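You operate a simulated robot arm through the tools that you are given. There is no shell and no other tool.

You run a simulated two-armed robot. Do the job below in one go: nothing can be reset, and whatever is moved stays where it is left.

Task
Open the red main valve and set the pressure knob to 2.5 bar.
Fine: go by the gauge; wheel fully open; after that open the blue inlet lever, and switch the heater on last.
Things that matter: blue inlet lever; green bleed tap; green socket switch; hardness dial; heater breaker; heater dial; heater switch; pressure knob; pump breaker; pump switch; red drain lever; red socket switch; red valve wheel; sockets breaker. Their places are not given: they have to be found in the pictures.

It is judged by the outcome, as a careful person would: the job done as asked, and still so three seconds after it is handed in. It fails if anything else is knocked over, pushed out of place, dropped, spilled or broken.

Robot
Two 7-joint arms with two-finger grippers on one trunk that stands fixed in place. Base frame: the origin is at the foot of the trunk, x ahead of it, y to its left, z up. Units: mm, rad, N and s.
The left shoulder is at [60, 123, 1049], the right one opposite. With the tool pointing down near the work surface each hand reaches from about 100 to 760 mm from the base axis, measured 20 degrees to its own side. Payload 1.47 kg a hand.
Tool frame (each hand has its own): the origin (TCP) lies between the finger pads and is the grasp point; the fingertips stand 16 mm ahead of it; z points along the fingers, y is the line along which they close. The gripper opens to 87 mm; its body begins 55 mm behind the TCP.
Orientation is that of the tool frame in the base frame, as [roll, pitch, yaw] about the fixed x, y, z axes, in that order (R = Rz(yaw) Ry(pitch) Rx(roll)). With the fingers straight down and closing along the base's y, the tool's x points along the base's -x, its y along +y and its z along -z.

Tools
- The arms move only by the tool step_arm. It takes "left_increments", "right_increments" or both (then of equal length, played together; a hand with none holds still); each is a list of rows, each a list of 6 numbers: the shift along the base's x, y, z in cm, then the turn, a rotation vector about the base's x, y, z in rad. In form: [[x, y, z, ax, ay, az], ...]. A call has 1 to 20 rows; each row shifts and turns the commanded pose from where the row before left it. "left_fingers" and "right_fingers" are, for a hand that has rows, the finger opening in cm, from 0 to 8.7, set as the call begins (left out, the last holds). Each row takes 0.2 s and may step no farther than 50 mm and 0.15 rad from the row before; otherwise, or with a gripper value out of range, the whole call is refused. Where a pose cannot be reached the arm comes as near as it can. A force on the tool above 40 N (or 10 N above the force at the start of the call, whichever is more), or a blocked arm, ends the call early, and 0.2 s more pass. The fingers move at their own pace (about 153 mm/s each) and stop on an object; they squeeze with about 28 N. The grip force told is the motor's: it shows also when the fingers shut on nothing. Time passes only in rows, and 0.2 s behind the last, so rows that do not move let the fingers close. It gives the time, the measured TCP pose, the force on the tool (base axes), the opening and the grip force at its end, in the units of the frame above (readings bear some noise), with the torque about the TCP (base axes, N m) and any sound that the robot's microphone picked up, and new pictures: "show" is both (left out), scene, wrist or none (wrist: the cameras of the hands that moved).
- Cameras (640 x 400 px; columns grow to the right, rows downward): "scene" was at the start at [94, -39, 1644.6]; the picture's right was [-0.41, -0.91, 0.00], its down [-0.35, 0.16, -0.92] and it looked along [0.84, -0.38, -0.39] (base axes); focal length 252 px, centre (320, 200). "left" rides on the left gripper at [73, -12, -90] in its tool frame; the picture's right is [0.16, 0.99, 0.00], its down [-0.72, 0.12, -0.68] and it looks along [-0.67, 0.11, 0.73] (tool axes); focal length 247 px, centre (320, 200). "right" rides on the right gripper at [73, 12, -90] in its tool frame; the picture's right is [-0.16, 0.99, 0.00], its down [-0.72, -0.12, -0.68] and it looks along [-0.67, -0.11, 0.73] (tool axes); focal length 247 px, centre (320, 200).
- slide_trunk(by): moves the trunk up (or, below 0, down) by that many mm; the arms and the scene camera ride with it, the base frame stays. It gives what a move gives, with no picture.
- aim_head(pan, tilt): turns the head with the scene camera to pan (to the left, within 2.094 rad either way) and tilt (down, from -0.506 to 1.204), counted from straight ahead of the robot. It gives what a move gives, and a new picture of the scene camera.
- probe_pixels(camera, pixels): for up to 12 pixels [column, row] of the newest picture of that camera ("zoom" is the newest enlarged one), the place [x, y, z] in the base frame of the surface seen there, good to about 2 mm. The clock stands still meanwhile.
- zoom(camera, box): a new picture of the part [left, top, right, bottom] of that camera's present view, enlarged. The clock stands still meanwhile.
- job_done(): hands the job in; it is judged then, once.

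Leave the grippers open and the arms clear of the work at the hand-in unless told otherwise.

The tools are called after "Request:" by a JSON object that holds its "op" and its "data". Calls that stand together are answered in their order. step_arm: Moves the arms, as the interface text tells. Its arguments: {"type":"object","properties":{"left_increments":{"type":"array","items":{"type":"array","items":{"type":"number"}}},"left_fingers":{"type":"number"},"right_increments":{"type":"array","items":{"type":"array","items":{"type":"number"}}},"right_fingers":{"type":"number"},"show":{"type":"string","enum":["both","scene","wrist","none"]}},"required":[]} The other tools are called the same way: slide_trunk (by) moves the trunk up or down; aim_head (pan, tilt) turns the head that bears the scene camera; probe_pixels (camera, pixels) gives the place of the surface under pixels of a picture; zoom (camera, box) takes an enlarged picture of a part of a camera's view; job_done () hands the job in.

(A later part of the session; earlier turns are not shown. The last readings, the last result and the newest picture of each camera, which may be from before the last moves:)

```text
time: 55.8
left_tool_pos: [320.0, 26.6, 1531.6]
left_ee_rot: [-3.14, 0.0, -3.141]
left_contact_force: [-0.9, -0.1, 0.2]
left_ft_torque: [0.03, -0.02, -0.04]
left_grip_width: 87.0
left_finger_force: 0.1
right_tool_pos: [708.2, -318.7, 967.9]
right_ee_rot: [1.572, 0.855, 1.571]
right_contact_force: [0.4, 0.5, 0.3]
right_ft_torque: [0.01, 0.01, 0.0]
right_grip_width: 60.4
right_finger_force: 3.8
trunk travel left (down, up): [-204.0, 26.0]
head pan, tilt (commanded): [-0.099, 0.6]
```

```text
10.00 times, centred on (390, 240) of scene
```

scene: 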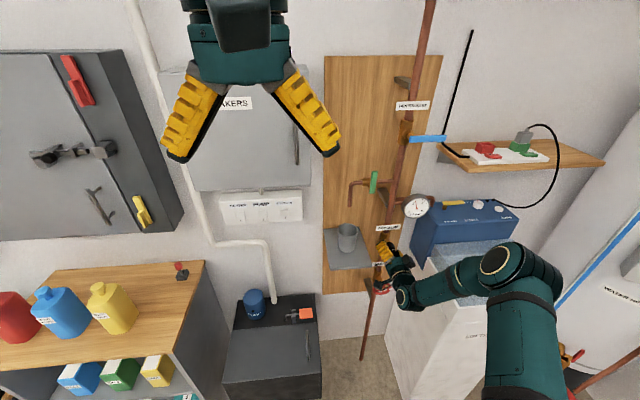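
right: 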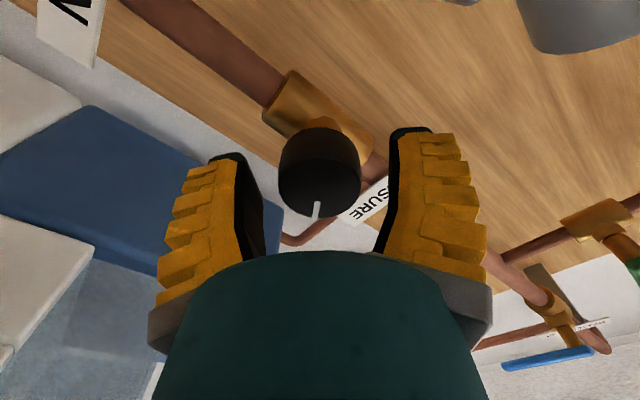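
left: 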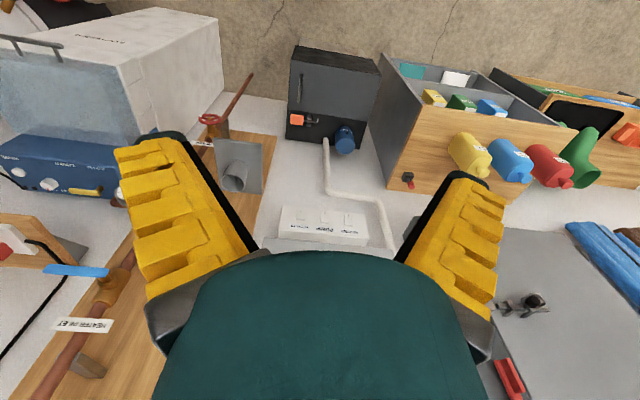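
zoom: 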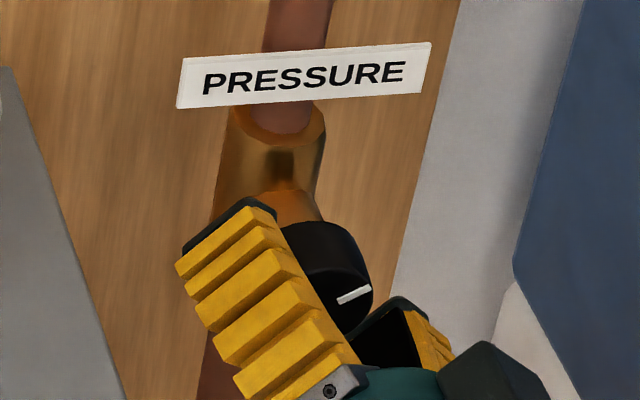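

Knob released, still 2.5 bar. I back straight out, then rise to the height of the blue lever (z≈1385) staying at x≈575, rolling the hand to fingers-vertical.

Request:
{"op": "step_arm", "data": {"right_increments": [[-2.0, 0, 0, 0, 0, 0], [-2.0, 0, 0, 0, 0, 0], [-2.0, 0, 0, 0, 0, 0], [-2.5, 0, 0, 0, 0, 0], [-2.5, 0, 0, 0, 0, 0], [-2.5, 0, 0, 0, 0, 0]], "right_fingers": 5.6, "show": "none"}}

Request:
{"op": "step_arm", "data": {"right_increments": [[0, -0.4, 2.6, 0.053, 0, 0], [0, -0.4, 2.6, 0.053, 0, 0], [0, -0.4, 2.6, 0.053, 0, 0], [0, -0.4, 2.6, 0.053, 0, 0], [0, -0.4, 2.6, 0.053, 0, 0], [0, -0.4, 2.6, 0.053, 0, 0], [0, -0.4, 2.6, 0.053, 0, 0], [0, -0.4, 2.6, 0.053, 0, 0], [0, -0.4, 2.6, 0.053, 0, 0], [0, -0.4, 2.6, 0.053, 0, 0], [0, -0.4, 2.6, 0.053, 0, 0], [0, -0.4, 2.6, 0.053, 0, 0]], "show": "both"}}

```text
time: 57.2
left_tool_pos: [319.6, 26.4, 1532.3]
left_ee_rot: [-3.141, 0.001, -3.141]
left_contact_force: [-0.1, 0.2, -0.8]
left_ft_torque: [0.0, 0.0, -0.04]
left_grip_width: 87.0
left_finger_force: 0.1
right_tool_pos: [574.5, -318.8, 968.9]
right_ee_rot: [1.572, 0.856, 1.571]
right_contact_force: [0.3, -0.7, 0.2]
right_ft_torque: [0.01, -0.01, 0.0]
right_grip_width: 61.1
right_finger_force: 2.9
trunk travel left (down, up): [-204.0, 26.0]
head pan, tilt (commanded): [-0.099, 0.6]
```

```text
time: 59.8
left_tool_pos: [321.0, 27.0, 1532.1]
left_ee_rot: [-3.14, 0.0, 3.14]
left_contact_force: [0.2, 0.1, -0.4]
left_ft_torque: [0.0, 0.01, 0.0]
left_grip_width: 86.8
left_finger_force: 0.1
right_tool_pos: [572.8, -366.2, 1282.0]
right_ee_rot: [1.57, 0.218, 1.572]
right_contact_force: [-0.7, -0.6, -0.2]
right_ft_torque: [0.0, -0.01, 0.0]
right_grip_width: 61.0
right_finger_force: 3.5
trunk travel left (down, up): [-204.0, 26.0]
head pan, tilt (commanded): [-0.099, 0.6]
```

scene: 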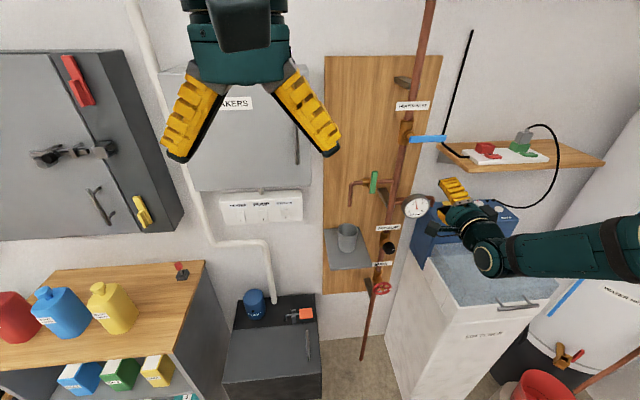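
right: 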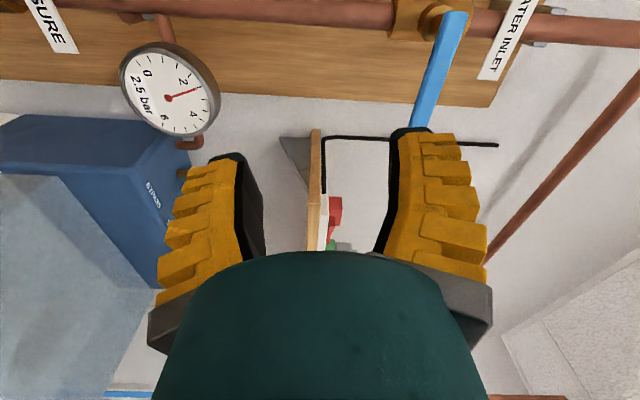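

Gauge still 2.5. The forearm now points to the right; I turn the head to check the elbow's clearance from the heater tank.

Request:
{"op": "aim_head", "data": {"pan": -0.6, "tilt": 0.45}}

```text
time: 60.8
left_tool_pos: [320.7, 25.6, 1532.5]
left_ee_rot: [3.141, -0.001, 3.14]
left_contact_force: [-0.2, -0.3, 0.1]
left_ft_torque: [0.02, 0.03, -0.02]
left_grip_width: 86.9
left_finger_force: 0.0
right_tool_pos: [573.9, -367.3, 1279.7]
right_ee_rot: [1.572, 0.219, 1.571]
right_contact_force: [-0.8, -0.6, 0.2]
right_ft_torque: [-0.01, 0.01, 0.0]
right_grip_width: 61.1
right_finger_force: 3.3
trunk travel left (down, up): [-204.0, 26.0]
head pan, tilt (commanded): [-0.6, 0.45]
```

scene: 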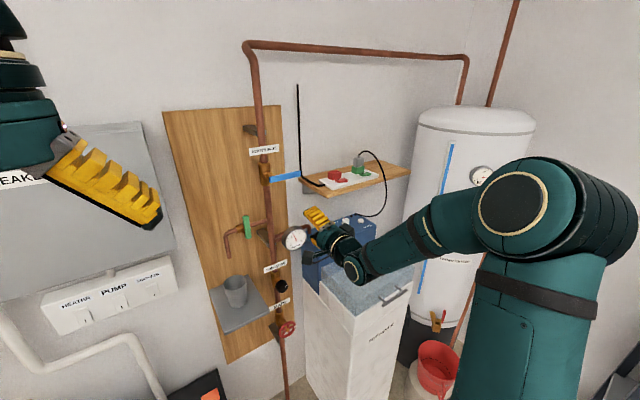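

Request:
{"op": "probe_pixels", "data": {"camera": "scene", "pixels": [[520, 200], [600, 200], [430, 220], [480, 175], [480, 130], [450, 160], [350, 255], [285, 177], [298, 173], [273, 179]]}}

Request:
{"op": "zoom", "data": {"camera": "scene", "box": [240, 130, 320, 200]}}

```text
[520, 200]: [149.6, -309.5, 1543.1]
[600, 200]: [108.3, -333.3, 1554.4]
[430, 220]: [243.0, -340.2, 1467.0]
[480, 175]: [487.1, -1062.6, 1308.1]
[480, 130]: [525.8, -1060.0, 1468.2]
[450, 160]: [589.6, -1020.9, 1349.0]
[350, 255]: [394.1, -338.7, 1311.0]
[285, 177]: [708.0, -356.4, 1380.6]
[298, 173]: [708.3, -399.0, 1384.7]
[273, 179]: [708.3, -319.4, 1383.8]
```

```text
5.71 times, centred on (280, 165) of scene
```

zoom: 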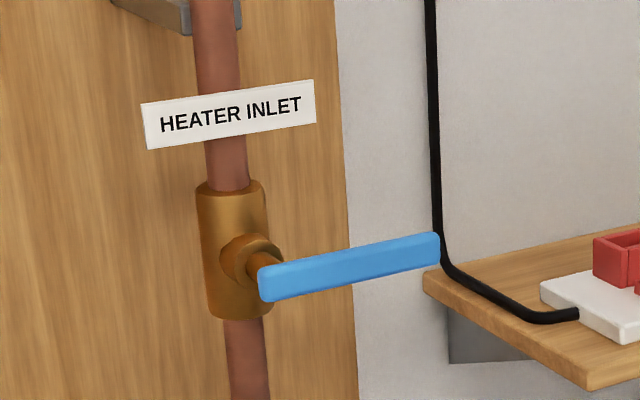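

The elbow is high and back, clear of everything. The handle pivots near (y −319, z 1384) and reaches to y≈−405. I move in front of the handle at y≈−379, z≈1384 with fingers above and below (roll to exactly vertical).

Request:
{"op": "step_arm", "data": {"right_increments": [[0, -0.3, 2.5, 0.055, 0, 0], [0, -0.3, 2.5, 0.055, 0, 0], [0, -0.3, 2.5, 0.055, 0, 0], [0, -0.3, 2.8, 0.054, 0, 0], [2.0, 0, 0, 0, 0, 0], [0, 0, 0, 0, 0, 0]], "right_fingers": 3.0, "show": "both"}}

```text
time: 62.1
left_tool_pos: [318.4, 27.4, 1532.5]
left_ee_rot: [-3.141, 0.001, -3.141]
left_contact_force: [-0.1, 0.2, -0.2]
left_ft_torque: [-0.04, -0.02, -0.04]
left_grip_width: 87.0
left_finger_force: 0.1
right_tool_pos: [592.5, -378.5, 1384.9]
right_ee_rot: [1.57, 0.0, 1.571]
right_contact_force: [-0.1, -0.1, -0.1]
right_ft_torque: [-0.03, 0.01, -0.03]
right_grip_width: 36.0
right_finger_force: 4.3
trunk travel left (down, up): [-204.0, 26.0]
head pan, tilt (commanded): [-0.6, 0.45]
```

scene: 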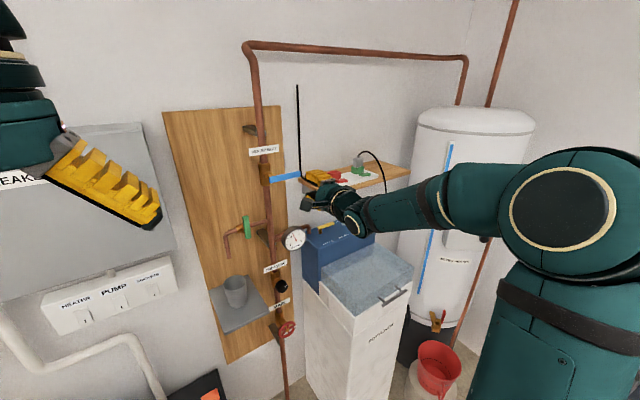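
right: 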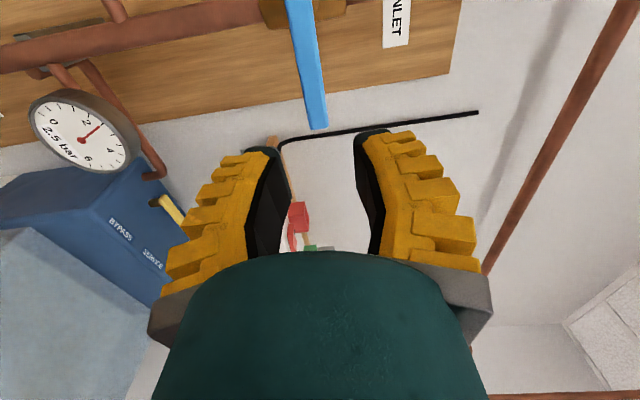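

The handle is visible at (305,70) in the wrist view. I probe its edges for exact height.

Request:
{"op": "probe_pixels", "data": {"camera": "right", "pixels": [[296, 20], [300, 50], [307, 90], [314, 122], [300, 90], [316, 90], [290, 40], [308, 40], [320, 90]]}}

Request:
{"op": "zoom", "data": {"camera": "right", "box": [240, 0, 400, 140]}}

```text
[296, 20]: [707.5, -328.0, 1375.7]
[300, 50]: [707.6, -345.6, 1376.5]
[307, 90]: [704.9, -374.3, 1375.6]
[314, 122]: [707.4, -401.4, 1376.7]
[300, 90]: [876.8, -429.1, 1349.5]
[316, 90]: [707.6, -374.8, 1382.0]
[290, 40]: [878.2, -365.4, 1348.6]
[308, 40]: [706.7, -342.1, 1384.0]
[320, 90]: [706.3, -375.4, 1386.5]
```

```text
2.86 times, centred on (320, 70) of right
```

zoom: 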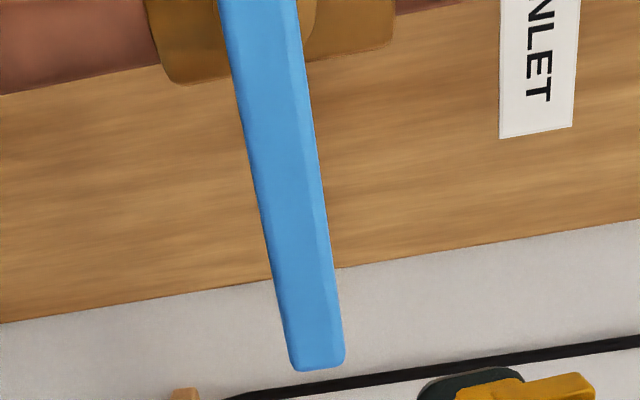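

The handle spans z≈1371–1389 (centre ≈1380), front at x≈707. I lower 4 mm and advance with a 36 mm cage around it.

Request:
{"op": "step_arm", "data": {"right_increments": [[2.5, 0, -0.4, 0, 0, 0], [2.5, 0, 0, 0, 0, 0], [2.0, 0, 0, 0, 0, 0], [1.5, 0, 0, 0, 0, 0], [1.2, 0, 0, 0, 0, 0], [1.2, 0, 0, 0, 0, 0], [1.0, 0, 0, 0, 0, 0], [0, 0, 0, 0, 0, 0]], "right_fingers": 3.0, "show": "both"}}

Request:
{"op": "zoom", "data": {"camera": "scene", "box": [240, 120, 340, 220]}}

```text
time: 64.0
left_tool_pos: [320.5, 25.9, 1532.0]
left_ee_rot: [-3.14, 0.001, -3.141]
left_contact_force: [-0.4, 0.5, -0.2]
left_ft_torque: [0.0, -0.03, 0.04]
left_grip_width: 86.8
left_finger_force: 0.0
right_tool_pos: [711.7, -378.9, 1379.9]
right_ee_rot: [1.573, 0.001, 1.572]
right_contact_force: [0.8, 0.2, 1.1]
right_ft_torque: [0.02, 0.02, -0.01]
right_grip_width: 36.1
right_finger_force: 4.6
trunk travel left (down, up): [-204.0, 26.0]
head pan, tilt (commanded): [-0.6, 0.45]
```

scene: 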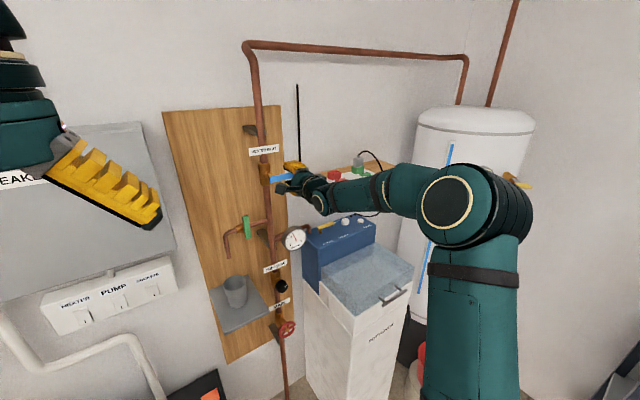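
right: 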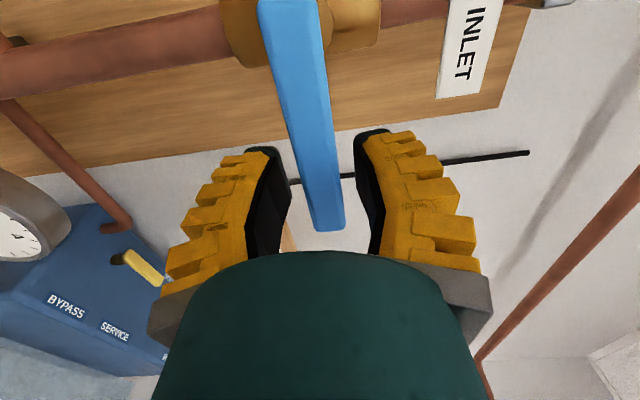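

```text
4.00 times, centred on (290, 170) of scene
```

zoom: 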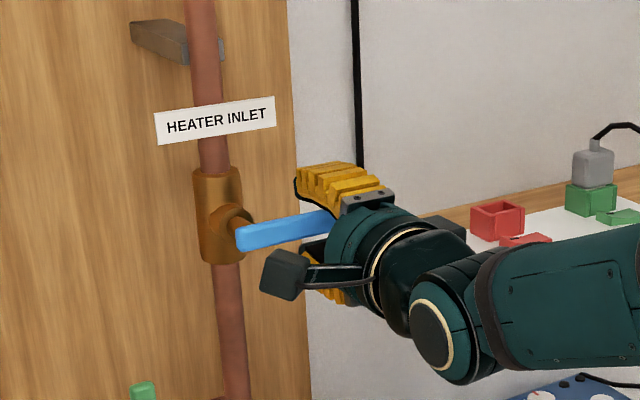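

The handle is inside the cage. I now swing it upward (counter-clockwise) on an arc about its pivot: first 0.52 rad as a test.

Request:
{"op": "step_arm", "data": {"right_increments": [[0, 0.05, 0.78, -0.13, 0, 0], [0, 0.15, 0.765, -0.13, 0, 0], [0, 0.25, 0.74, -0.13, 0, 0], [0, 0.34, 0.7, -0.13, 0, 0]], "show": "both"}}

Request:
{"op": "zoom", "data": {"camera": "scene", "box": [240, 120, 340, 220]}}

```text
time: 64.9
left_tool_pos: [322.7, 24.6, 1531.8]
left_ee_rot: [3.14, -0.001, 3.141]
left_contact_force: [0.6, -0.5, -0.2]
left_ft_torque: [0.0, -0.01, 0.0]
left_grip_width: 87.2
left_finger_force: 0.1
right_tool_pos: [715.0, -370.8, 1389.8]
right_ee_rot: [1.611, 0.47, 1.592]
right_contact_force: [-1.4, 2.1, -21.2]
right_ft_torque: [0.54, -0.04, -0.1]
right_grip_width: 48.2
right_finger_force: 13.6
trunk travel left (down, up): [-204.0, 26.0]
head pan, tilt (commanded): [-0.6, 0.45]
stopped in row 4 (right hand): the force on the tool passed its limit at 44 N (the readings are from after the stop); the commanded pose is now the measured one
```

scene: 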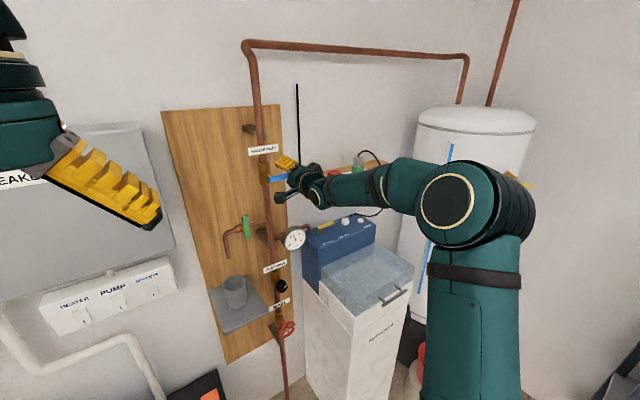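
right: 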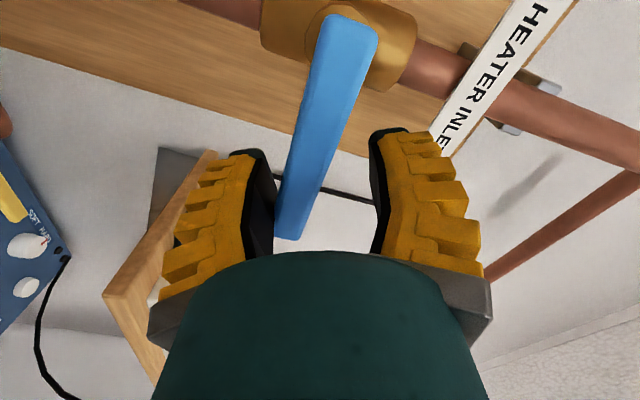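

```text
4.00 times, centred on (290, 170) of scene
```

zoom: 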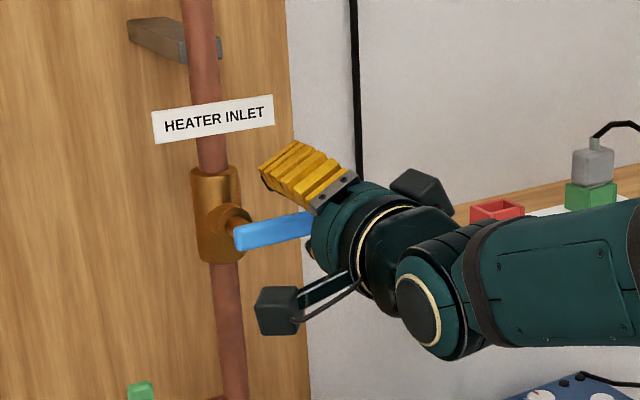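

The handle did not move up (44 N, stop): it is against its closed stop that way, so it opens downward. I relax back to the neutral pose and back out.

Request:
{"op": "step_arm", "data": {"right_increments": [[0, -0.25, -0.3, 0.15, 0, 0], [0, -0.25, -0.3, 0.15, 0, 0], [0, -0.25, -0.3, 0.15, 0, 0], [0, 0, 0, 0, 0, 0]], "right_fingers": 3.0, "show": "both"}}

```text
time: 65.9
left_tool_pos: [321.3, 27.8, 1532.1]
left_ee_rot: [-3.141, 0.0, -3.141]
left_contact_force: [0.0, 0.1, 0.5]
left_ft_torque: [-0.02, -0.05, -0.03]
left_grip_width: 87.0
left_finger_force: 0.0
right_tool_pos: [712.7, -375.1, 1389.9]
right_ee_rot: [1.586, 0.025, 1.585]
right_contact_force: [1.3, -0.7, -1.1]
right_ft_torque: [0.01, 0.02, -0.01]
right_grip_width: 36.6
right_finger_force: 4.7
trunk travel left (down, up): [-204.0, 26.0]
head pan, tilt (commanded): [-0.6, 0.45]
```

scene: 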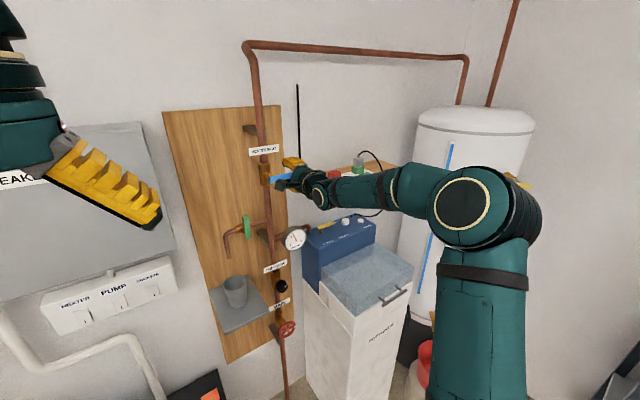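
right: 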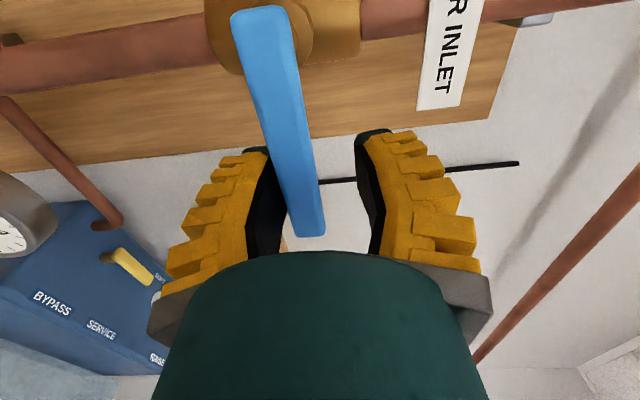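

No contact force now. I test the downward direction gently from here: down 26 mm with the upper finger on the handle.

Request:
{"op": "step_arm", "data": {"right_increments": [[0, -0.2, -0.7, 0, 0, 0], [0, -0.1, -0.7, 0, 0, 0], [0, 0, -0.6, 0.05, 0, 0], [0, 0, -0.6, 0.05, 0, 0], [0, 0, -0.5, 0.05, 0, 0]], "right_fingers": 3.0, "show": "wrist"}}

Request:
{"op": "zoom", "data": {"camera": "scene", "box": [240, 120, 340, 220]}}

```text
time: 67.1
left_tool_pos: [321.1, 25.9, 1532.0]
left_ee_rot: [3.141, 0.0, -3.14]
left_contact_force: [0.1, -1.0, -0.4]
left_ft_torque: [-0.01, -0.03, 0.02]
left_grip_width: 87.1
left_finger_force: 0.1
right_tool_pos: [711.0, -380.2, 1357.9]
right_ee_rot: [1.587, -0.122, 1.584]
right_contact_force: [-0.3, -0.9, 1.2]
right_ft_torque: [-0.01, 0.04, 0.01]
right_grip_width: 36.5
right_finger_force: 4.5
trunk travel left (down, up): [-204.0, 26.0]
head pan, tilt (commanded): [-0.6, 0.45]
```

right: 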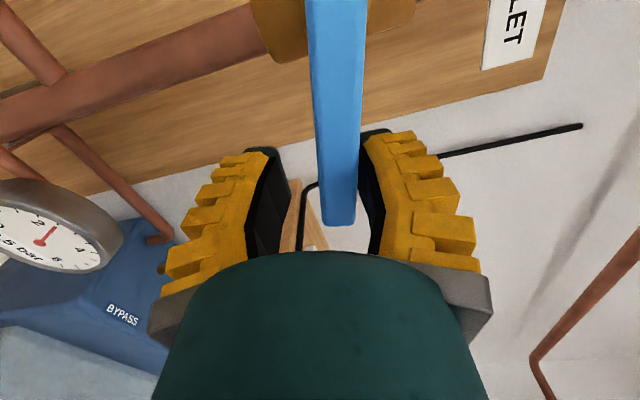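

```text
4.00 times, centred on (290, 170) of scene
```

zoom: 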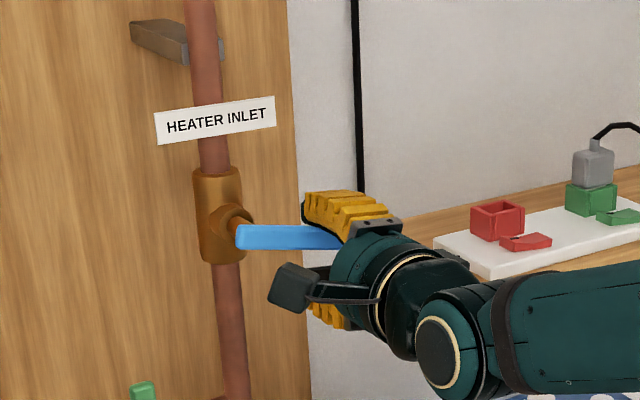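

Downward works: the handle moved with almost no force. To follow it the rest of the way with good wrist range, I back out and roll the hand half a turn (to φ≈−1.37), then cage the handle again.

Request:
{"op": "step_arm", "data": {"right_increments": [[0, 0, 0.4, 0, 0, 0], [-2.0, 0, 0, 0, 0, 0], [-2.0, 0, 0, 0, 0, 0], [-2.0, 0, 0, 0, 0, 0], [-2.0, 0, 0, 0, 0, 0], [-2.0, 0, 0, 0, 0, 0], [-2.0, 0, 0, 0, 0, 0], [-1.0, 0, 0, -0.14, 0, 0], [0, 0, 0, -0.14, 0, 0], [0, 0, 0, -0.14, 0, 0], [0, 0, 0, -0.14, 0, 0], [0, 0, 0, -0.14, 0, 0], [0, 0, 0, -0.14, 0, 0], [0, 0, 0, -0.14, 0, 0], [0, 0, 0, -0.14, 0, 0]], "right_fingers": 3.0, "show": "scene"}}

```text
time: 70.3
left_tool_pos: [320.4, 27.0, 1532.5]
left_ee_rot: [-3.141, 0.0, 3.141]
left_contact_force: [0.1, 0.2, -0.2]
left_ft_torque: [0.04, -0.01, -0.01]
left_grip_width: 87.1
left_finger_force: 0.1
right_tool_pos: [583.5, -379.8, 1361.9]
right_ee_rot: [1.608, 0.997, 1.595]
right_contact_force: [-0.2, 0.2, -0.7]
right_ft_torque: [0.01, -0.03, -0.05]
right_grip_width: 36.1
right_finger_force: 4.6
trunk travel left (down, up): [-204.0, 26.0]
head pan, tilt (commanded): [-0.6, 0.45]
```

scene: 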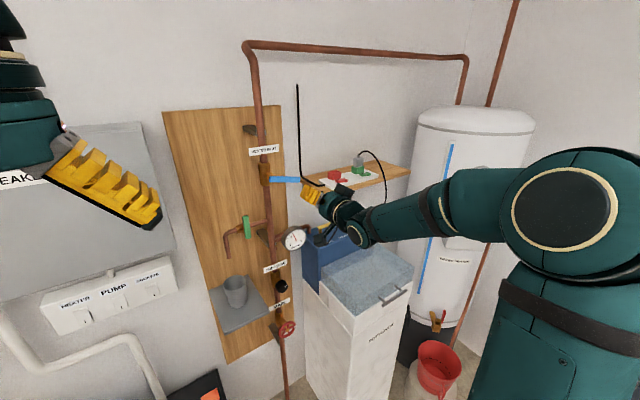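

Clear. I continue rolling counter-clockwise 1.94 rad and set the height for the lever's present angle.

Request:
{"op": "step_arm", "data": {"right_increments": [[0, 0, 0, -0.139, 0, 0], [0, 0, 0, -0.139, 0, 0], [0, 0, 0, -0.139, 0, 0], [0, 0, 0, -0.139, 0, 0], [0, 0, 0, -0.139, 0, 0], [0, 0, 0, -0.139, 0, 0], [0, 0, 0, -0.139, 0, 0], [0, 0, 0, -0.139, 0, 0], [0, 0, 0, -0.139, 0, 0], [0, 0, 0, -0.139, 0, 0], [0, 0, 0, -0.139, 0, 0], [0, 0, 0, -0.139, 0, 0], [0, 0, 0.3, -0.139, 0, 0], [0, 0.2, 0.4, -0.139, 0, 0]], "show": "both"}}

```text
time: 73.3
left_tool_pos: [321.0, 26.2, 1532.5]
left_ee_rot: [3.14, -0.001, -3.14]
left_contact_force: [0.1, -0.6, 0.2]
left_ft_torque: [0.0, -0.02, -0.01]
left_grip_width: 86.7
left_finger_force: 0.0
right_tool_pos: [582.5, -378.3, 1368.7]
right_ee_rot: [-1.557, 0.199, -1.586]
right_contact_force: [-0.5, -0.9, -0.8]
right_ft_torque: [0.0, -0.02, 0.0]
right_grip_width: 36.2
right_finger_force: 4.3
trunk travel left (down, up): [-204.0, 26.0]
head pan, tilt (commanded): [-0.6, 0.45]
```

scene: 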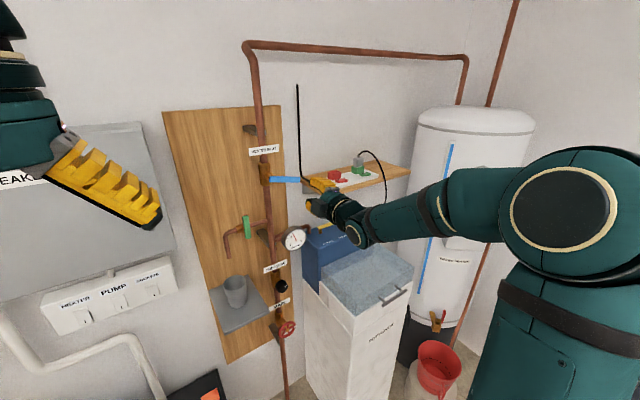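
right: 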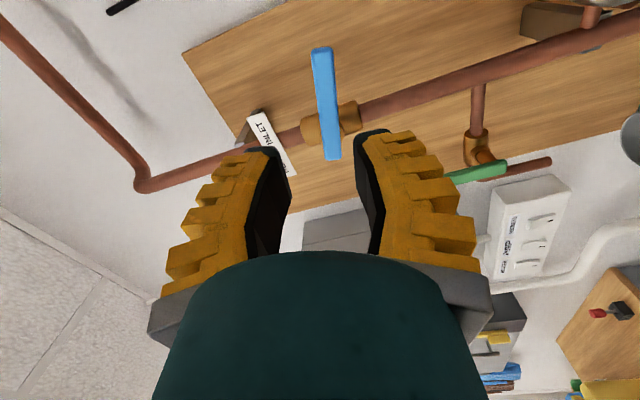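

I probe the handle's present pose in the wrist view.

Request:
{"op": "probe_pixels", "data": {"camera": "right", "pixels": [[321, 55], [323, 75], [325, 95], [328, 120], [330, 140], [332, 155], [316, 75], [331, 75], [335, 120]]}}

Request:
{"op": "zoom", "data": {"camera": "scene", "box": [240, 130, 340, 220]}}

```text
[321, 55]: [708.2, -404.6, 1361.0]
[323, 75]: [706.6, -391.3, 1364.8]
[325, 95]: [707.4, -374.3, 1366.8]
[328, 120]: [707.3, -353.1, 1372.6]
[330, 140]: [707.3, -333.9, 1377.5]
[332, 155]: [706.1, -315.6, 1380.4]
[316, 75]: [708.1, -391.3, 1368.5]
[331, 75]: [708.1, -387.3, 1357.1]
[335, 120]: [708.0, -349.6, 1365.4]
```

```text
4.44 times, centred on (290, 175) of scene
```

zoom: 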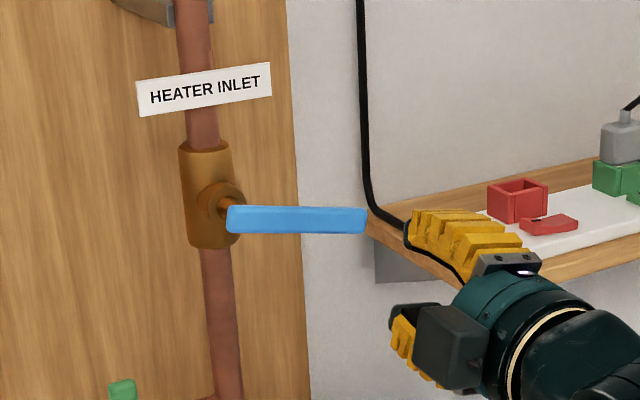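

The handle is inclined ≈0.21 rad down; hand roll matches. I advance around it.

Request:
{"op": "step_arm", "data": {"right_increments": [[2.5, 0, -0.15, 0, 0, 0], [2.5, 0, 0, 0, 0, 0], [2.0, 0, 0, 0, 0, 0], [1.5, 0, 0, 0, 0, 0], [1.5, 0, 0, 0, 0, 0], [1.0, 0, 0, 0, 0, 0], [1.0, 0, 0, 0, 0, 0], [1.0, 0, 0, 0, 0, 0]], "right_fingers": 3.0, "show": "both"}}

```text
time: 75.1
left_tool_pos: [320.8, 25.7, 1531.6]
left_ee_rot: [3.141, -0.001, -3.141]
left_contact_force: [0.2, 0.6, -0.5]
left_ft_torque: [0.01, -0.01, 0.01]
left_grip_width: 87.1
left_finger_force: 0.1
right_tool_pos: [713.1, -378.3, 1368.6]
right_ee_rot: [-1.557, 0.2, -1.583]
right_contact_force: [1.1, 1.3, 0.3]
right_ft_torque: [-0.02, -0.01, 0.02]
right_grip_width: 36.2
right_finger_force: 4.6
trunk travel left (down, up): [-204.0, 26.0]
head pan, tilt (commanded): [-0.6, 0.45]
```

scene: 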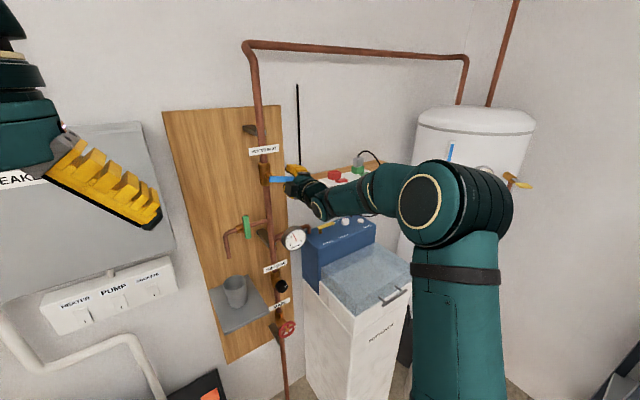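
right: 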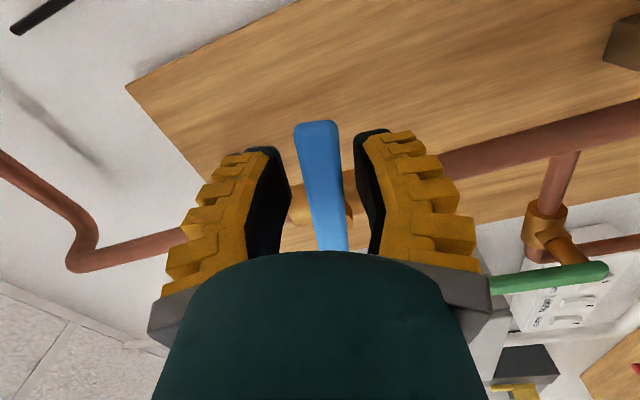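

The handle is caged, no contact. I swing it down (clockwise) along its arc about (−319,1380), r≈60 mm.

Request:
{"op": "step_arm", "data": {"right_increments": [[0, 0.207, -0.788, 0.135, 0, 0], [0, 0.312, -0.753, 0.135, 0, 0], [0, 0.41, -0.704, 0.135, 0, 0], [0, 0.501, -0.643, 0.135, 0, 0], [0, 0.583, -0.569, 0.135, 0, 0], [0, 0.654, -0.485, 0.135, 0, 0], [0, 0.713, -0.393, 0.135, 0, 0], [0, 0.761, -0.294, 0.135, 0, 0], [0, 0.793, -0.188, 0.135, 0, 0], [0, 0.811, -0.08, 0.135, 0, 0]], "right_fingers": 3.0, "show": "both"}}

Request:
{"op": "zoom", "data": {"camera": "scene", "box": [230, 130, 330, 230]}}

```text
time: 77.3
left_tool_pos: [320.5, 26.7, 1532.0]
left_ee_rot: [-3.14, -0.001, 3.141]
left_contact_force: [-1.0, -0.1, -0.2]
left_ft_torque: [-0.04, 0.0, 0.01]
left_grip_width: 87.2
left_finger_force: 0.1
right_tool_pos: [712.8, -319.9, 1316.9]
right_ee_rot: [-2.183, 1.547, -2.201]
right_contact_force: [1.0, -0.6, 0.4]
right_ft_torque: [-0.03, 0.03, -0.01]
right_grip_width: 36.4
right_finger_force: 5.3
trunk travel left (down, up): [-204.0, 26.0]
head pan, tilt (commanded): [-0.6, 0.45]
```

scene: 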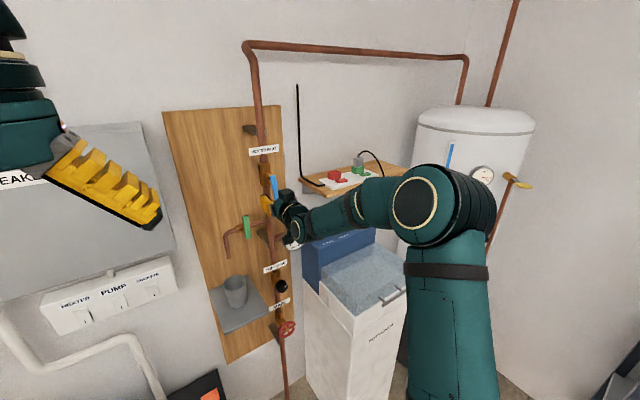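
right: 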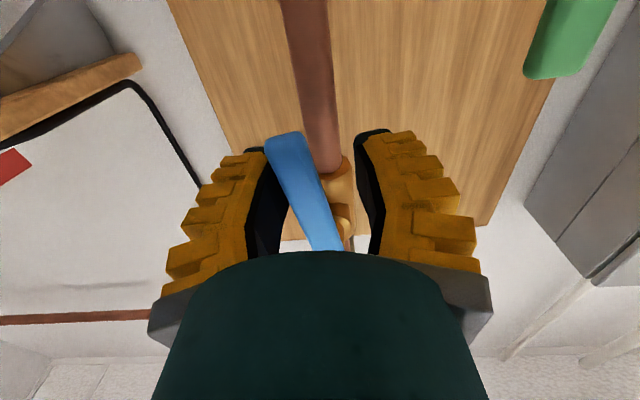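

```text
4.00 times, centred on (280, 180) of scene
```

zoom: 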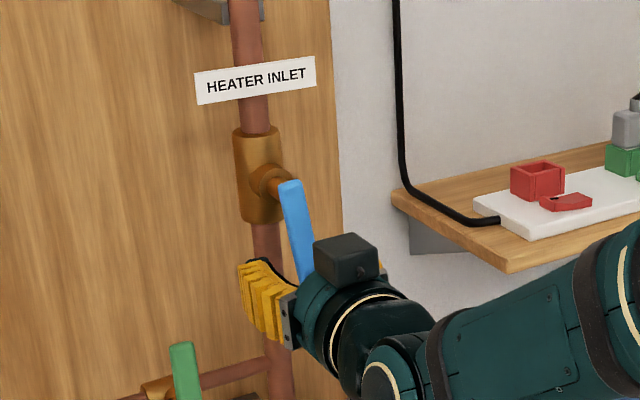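

The handle is nearly vertical but lags by the play in the cage. I continue the arc a little past vertical until the stop is felt.

Request:
{"op": "step_arm", "data": {"right_increments": [[0, 0.407, 0.01, 0.067, 0, 0], [0, 0.407, 0.02, 0.067, 0, 0], [0, 0.4, 0.06, 0.067, 0, 0]], "right_fingers": 3.0, "show": "both"}}

Request:
{"op": "zoom", "data": {"camera": "scene", "box": [230, 130, 330, 230]}}

```text
time: 78.1
left_tool_pos: [319.2, 25.3, 1532.4]
left_ee_rot: [-3.141, 0.0, 3.141]
left_contact_force: [-0.1, -0.7, 0.4]
left_ft_torque: [-0.01, 0.0, 0.03]
left_grip_width: 87.0
left_finger_force: 0.1
right_tool_pos: [712.7, -310.2, 1319.6]
right_ee_rot: [1.66, 1.388, 1.641]
right_contact_force: [-0.8, -5.7, -0.2]
right_ft_torque: [-0.06, -0.02, -0.02]
right_grip_width: 39.4
right_finger_force: 6.5
trunk travel left (down, up): [-204.0, 26.0]
head pan, tilt (commanded): [-0.6, 0.45]
```

scene: 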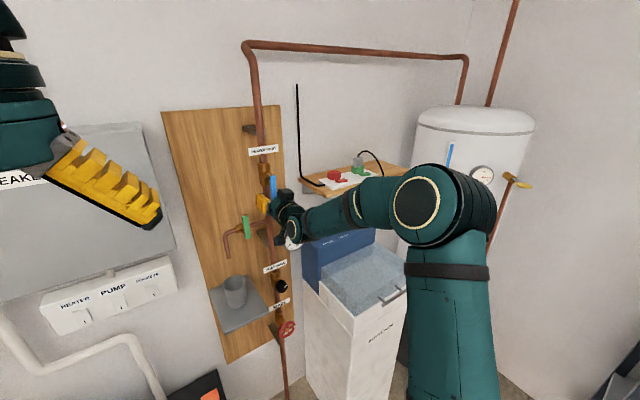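
right: 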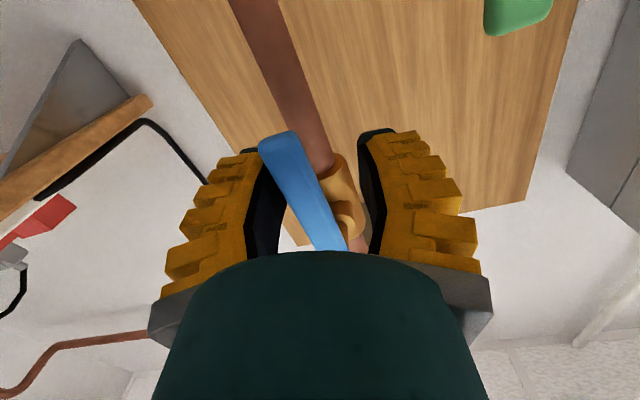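

```text
4.00 times, centred on (280, 180) of scene
```

zoom: 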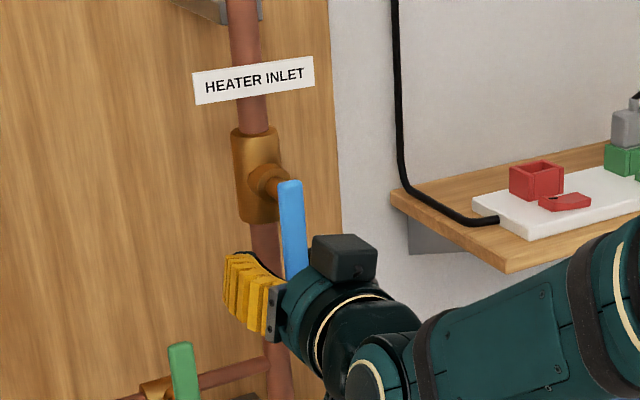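

Side force −5.7 N and the handle looks parallel to the pipe. I probe its line to check it's fully vertical.

Request:
{"op": "probe_pixels", "data": {"camera": "zoom", "pixels": [[288, 190], [291, 215], [294, 240], [296, 262], [265, 235], [262, 150]]}}

Request:
{"op": "probe_pixels", "data": {"camera": "right", "pixels": [[280, 145], [295, 170], [310, 200], [325, 230]]}}

```text
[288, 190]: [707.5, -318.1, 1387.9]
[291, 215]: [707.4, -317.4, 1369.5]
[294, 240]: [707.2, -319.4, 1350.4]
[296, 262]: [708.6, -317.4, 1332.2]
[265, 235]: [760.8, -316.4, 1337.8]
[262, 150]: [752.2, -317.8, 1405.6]
```

```text
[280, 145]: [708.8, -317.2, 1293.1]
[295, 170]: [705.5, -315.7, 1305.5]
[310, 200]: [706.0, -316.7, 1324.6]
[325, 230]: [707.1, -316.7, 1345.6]
```

The handle is vertical within ~1 mm. I press 3 mm more to confirm it's at its stop.

Request:
{"op": "step_arm", "data": {"right_increments": [[0, 0.2, 0, 0, 0, 0], [0, 0.2, 0, 0, 0, 0]], "right_fingers": 3.0, "show": "wrist"}}

Request:
{"op": "probe_pixels", "data": {"camera": "right", "pixels": [[280, 145], [295, 170], [310, 200], [325, 230]]}}

```text
time: 78.7
left_tool_pos: [320.2, 25.2, 1532.1]
left_ee_rot: [3.139, 0.001, 3.141]
left_contact_force: [-0.3, -0.1, -0.4]
left_ft_torque: [0.03, -0.01, -0.01]
left_grip_width: 87.2
left_finger_force: 0.1
right_tool_pos: [712.3, -308.4, 1318.8]
right_ee_rot: [1.649, 1.39, 1.631]
right_contact_force: [0.9, -12.4, 4.2]
right_ft_torque: [-0.2, -0.16, -0.03]
right_grip_width: 43.4
right_finger_force: 10.0
trunk travel left (down, up): [-204.0, 26.0]
head pan, tilt (commanded): [-0.6, 0.45]
```

right: 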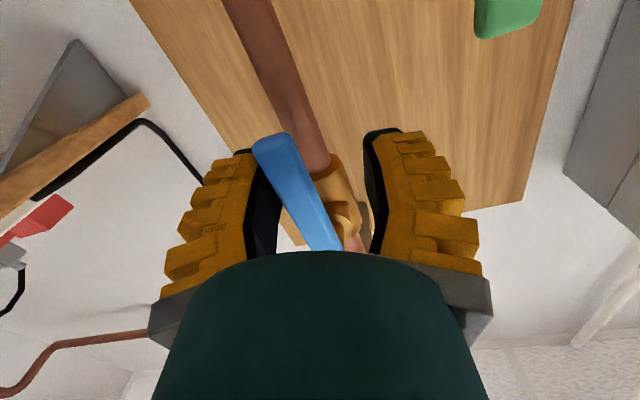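

```text
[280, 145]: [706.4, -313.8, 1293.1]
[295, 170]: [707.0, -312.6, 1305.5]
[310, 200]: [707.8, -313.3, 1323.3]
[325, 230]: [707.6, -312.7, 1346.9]
```

The force rose to 12 N with no handle motion: it is fully open. I centre the cage off the handle and back out, then re-read the gauge.

Request:
{"op": "step_arm", "data": {"right_increments": [[0, -0.4, 0, -0.07, 0, 0], [0, -0.4, 0, -0.1, 0, 0], [-2.0, 0, 0, 0, 0, 0], [-2.0, 0, 0, 0, 0, 0], [-2.0, 0, 0, 0, 0, 0], [-2.0, 0, 0, 0, 0, 0], [-2.0, 0, 0, 0, 0, 0], [-2.0, 0, 0, 0, 0, 0], [-2.0, 0, 0, 0, 0, 0]], "right_fingers": 3.5, "show": "both"}}

Request:
{"op": "zoom", "data": {"camera": "scene", "box": [230, 130, 330, 260]}}

```text
time: 80.7
left_tool_pos: [319.1, 26.4, 1532.1]
left_ee_rot: [-3.141, 0.0, -3.142]
left_contact_force: [-0.4, -0.6, -0.2]
left_ft_torque: [-0.02, -0.06, 0.02]
left_grip_width: 87.0
left_finger_force: 0.1
right_tool_pos: [571.8, -311.3, 1319.7]
right_ee_rot: [2.483, 1.556, 2.464]
right_contact_force: [1.1, -0.2, 0.7]
right_ft_torque: [0.0, 0.0, 0.01]
right_grip_width: 40.9
right_finger_force: 4.2
trunk travel left (down, up): [-204.0, 26.0]
head pan, tilt (commanded): [-0.6, 0.45]
```

scene: 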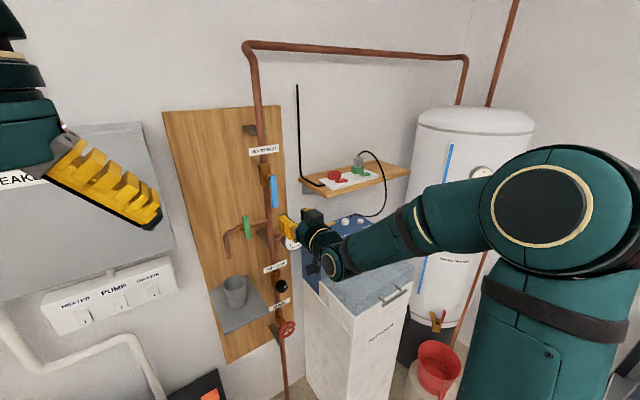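
right: 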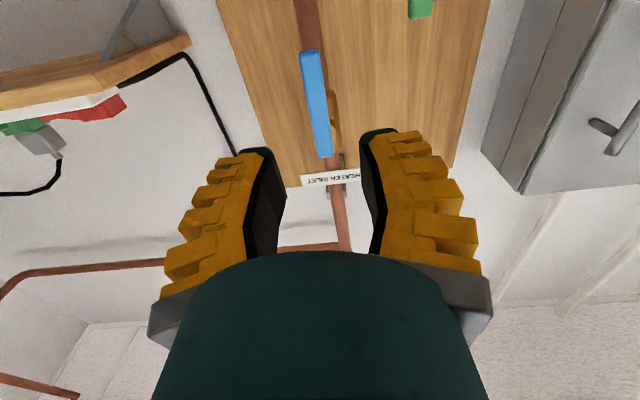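

```text
3.08 times, centred on (280, 195) of scene
```

zoom: 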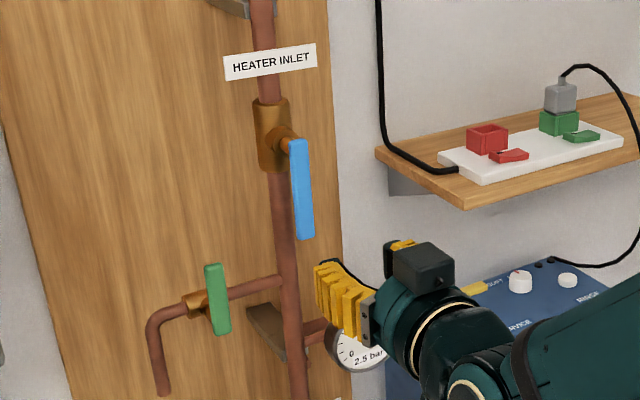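

The lever is vertical and the gauge still shows 2.5 bar. I pull the right hand further back and turn the head to the switch plate for the last step.

Request:
{"op": "step_arm", "data": {"right_increments": [[-2.5, -0.8, 0, 0, 0, 0], [-2.5, -0.8, 0, 0, 0, 0], [-2.5, -0.8, 0, 0, 0, 0], [-2.5, -0.8, 0, 0, 0, 0], [-2.5, -0.8, 0, 0, 0, 0], [-2.0, -0.8, 0, 0, 0, 0]], "right_fingers": 8.7, "show": "none"}}

Request:
{"op": "aim_head", "data": {"pan": -0.1, "tilt": 0.55}}

```text
time: 82.1
left_tool_pos: [319.5, 26.0, 1532.9]
left_ee_rot: [-3.141, 0.001, -3.141]
left_contact_force: [-0.8, 0.3, -0.3]
left_ft_torque: [-0.01, -0.03, 0.01]
left_grip_width: 87.0
left_finger_force: 0.0
right_tool_pos: [426.7, -360.2, 1319.0]
right_ee_rot: [2.489, 1.557, 2.471]
right_contact_force: [-0.4, 0.2, -0.3]
right_ft_torque: [0.02, 0.01, -0.04]
right_grip_width: 86.8
right_finger_force: 0.1
trunk travel left (down, up): [-204.0, 26.0]
head pan, tilt (commanded): [-0.6, 0.45]
```

```text
time: 83.1
left_tool_pos: [319.7, 28.1, 1532.0]
left_ee_rot: [3.141, 0.0, -3.141]
left_contact_force: [0.4, -0.7, 0.1]
left_ft_torque: [-0.01, -0.03, -0.02]
left_grip_width: 87.0
left_finger_force: 0.1
right_tool_pos: [428.4, -359.6, 1319.7]
right_ee_rot: [2.506, 1.553, 2.489]
right_contact_force: [-0.7, 0.2, -0.5]
right_ft_torque: [0.02, -0.01, 0.01]
right_grip_width: 87.0
right_finger_force: 0.0
trunk travel left (down, up): [-204.0, 26.0]
head pan, tilt (commanded): [-0.099, 0.55]
```

scene: 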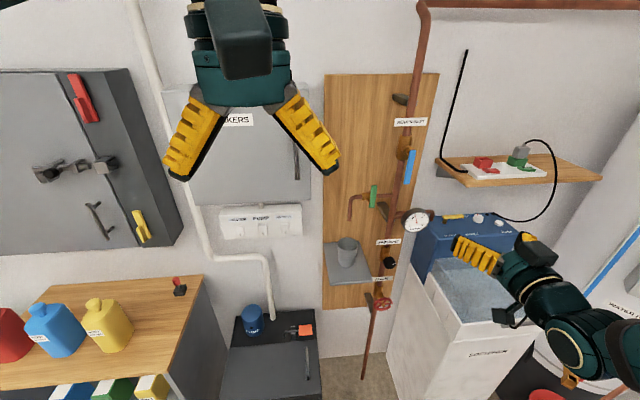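

Now I read the gauge and the switch plate closely, and probe the breaker box's front and the switch positions.

Request:
{"op": "zoom", "data": {"camera": "scene", "box": [390, 200, 440, 240]}}

Request:
{"op": "zoom", "data": {"camera": "scene", "box": [210, 190, 310, 250]}}

Request:
{"op": "probe_pixels", "data": {"camera": "zoom", "pixels": [[170, 210], [170, 225], [170, 240], [170, 255], [170, 270], [350, 230], [500, 230], [80, 100], [100, 60], [300, 60], [600, 220], [60, 250]]}}

Request:
{"op": "probe_pixels", "data": {"camera": "scene", "pixels": [[195, 195], [300, 195], [240, 190], [195, 204], [296, 170], [130, 230], [175, 240], [268, 268], [180, 292], [240, 320], [142, 230], [290, 330]]}}

```text
10.00 times, centred on (415, 220) of scene
```

zoom: 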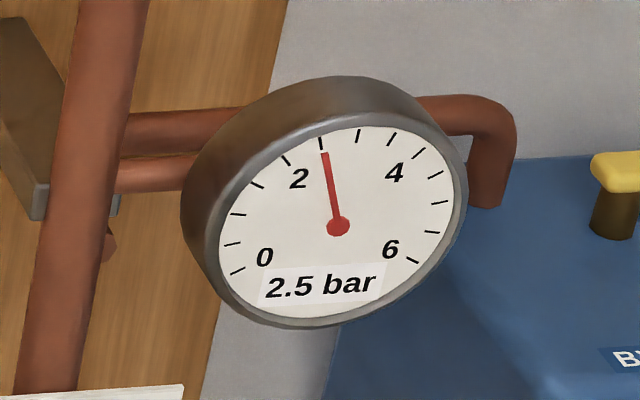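

```text
6.40 times, centred on (260, 220) of scene
```

zoom: 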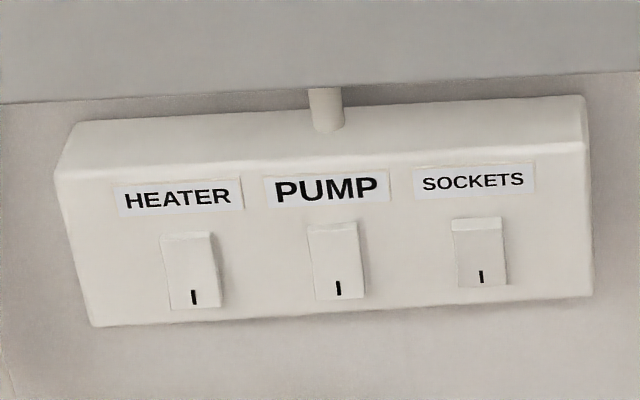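

```text
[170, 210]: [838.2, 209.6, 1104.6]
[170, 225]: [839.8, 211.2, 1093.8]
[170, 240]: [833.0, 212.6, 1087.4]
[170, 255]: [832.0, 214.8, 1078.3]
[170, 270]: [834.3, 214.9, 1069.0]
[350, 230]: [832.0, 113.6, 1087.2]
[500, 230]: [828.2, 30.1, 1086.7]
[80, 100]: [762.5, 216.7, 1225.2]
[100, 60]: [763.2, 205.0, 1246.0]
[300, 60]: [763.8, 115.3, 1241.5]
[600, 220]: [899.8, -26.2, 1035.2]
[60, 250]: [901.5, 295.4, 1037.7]
```

```text
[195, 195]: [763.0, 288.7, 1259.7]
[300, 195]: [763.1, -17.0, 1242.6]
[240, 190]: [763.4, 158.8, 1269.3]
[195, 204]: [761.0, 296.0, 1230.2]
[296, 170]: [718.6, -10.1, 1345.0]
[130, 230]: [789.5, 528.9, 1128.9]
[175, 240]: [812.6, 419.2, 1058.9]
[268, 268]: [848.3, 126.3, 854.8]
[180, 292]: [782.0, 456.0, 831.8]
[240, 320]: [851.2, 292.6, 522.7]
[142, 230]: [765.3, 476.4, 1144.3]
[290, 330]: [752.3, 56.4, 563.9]
```

Gauge is 2.5 bar. The rockers bear an "I" at the bottom; the SOCKETS rocker is tilted differently from HEATER and PUMP. I zoom closer to read the tilt.

Request:
{"op": "zoom", "data": {"camera": "scene", "box": [230, 222, 254, 240]}}

Request:
{"op": "probe_pixels", "data": {"camera": "zoom", "pixels": [[260, 100], [260, 130], [260, 160], [260, 200], [260, 240], [260, 280], [300, 100], [300, 150], [300, 200], [300, 250], [300, 300], [300, 340]]}}

Request:
{"op": "zoom", "data": {"camera": "scene", "box": [276, 220, 296, 236]}}

Request:
{"op": "probe_pixels", "data": {"camera": "zoom", "pixels": [[320, 60], [320, 100], [320, 140], [320, 180], [320, 220], [320, 260], [320, 300], [320, 340], [320, 380]]}}

```text
16.00 times, centred on (242, 231) of scene
```

zoom: 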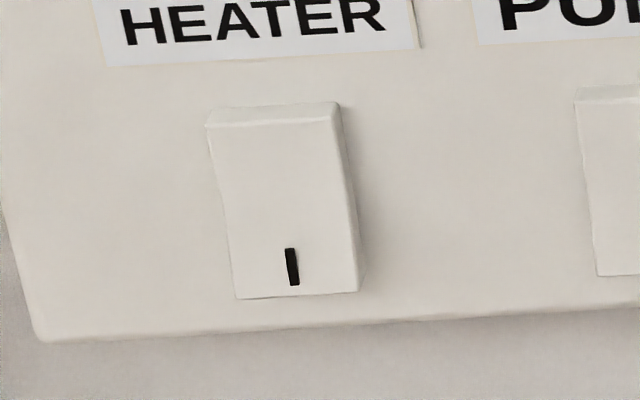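

```text
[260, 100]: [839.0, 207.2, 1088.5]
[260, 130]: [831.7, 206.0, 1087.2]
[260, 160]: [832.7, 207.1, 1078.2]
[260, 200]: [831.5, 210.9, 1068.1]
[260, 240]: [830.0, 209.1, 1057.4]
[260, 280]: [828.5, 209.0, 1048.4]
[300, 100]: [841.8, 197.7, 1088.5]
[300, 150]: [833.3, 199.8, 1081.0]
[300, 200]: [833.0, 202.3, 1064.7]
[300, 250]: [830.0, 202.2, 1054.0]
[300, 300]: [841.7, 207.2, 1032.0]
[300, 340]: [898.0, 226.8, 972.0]
```

```text
16.00 times, centred on (286, 228) of scene
```

zoom: 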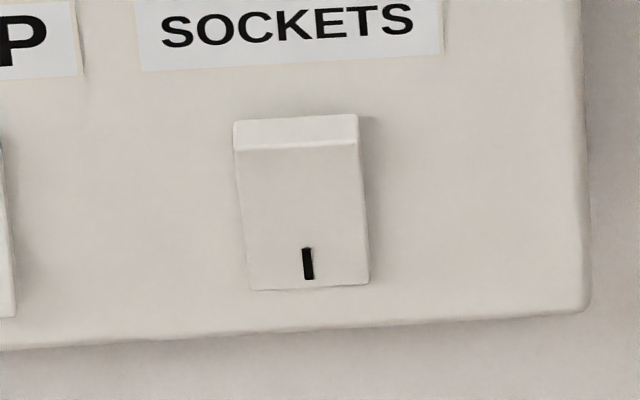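

```text
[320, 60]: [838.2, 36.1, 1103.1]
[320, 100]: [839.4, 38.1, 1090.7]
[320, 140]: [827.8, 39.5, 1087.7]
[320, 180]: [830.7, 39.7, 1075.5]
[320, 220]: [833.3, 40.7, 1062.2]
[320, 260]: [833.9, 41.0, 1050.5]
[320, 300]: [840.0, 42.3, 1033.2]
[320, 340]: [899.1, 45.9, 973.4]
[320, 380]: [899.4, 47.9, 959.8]
```

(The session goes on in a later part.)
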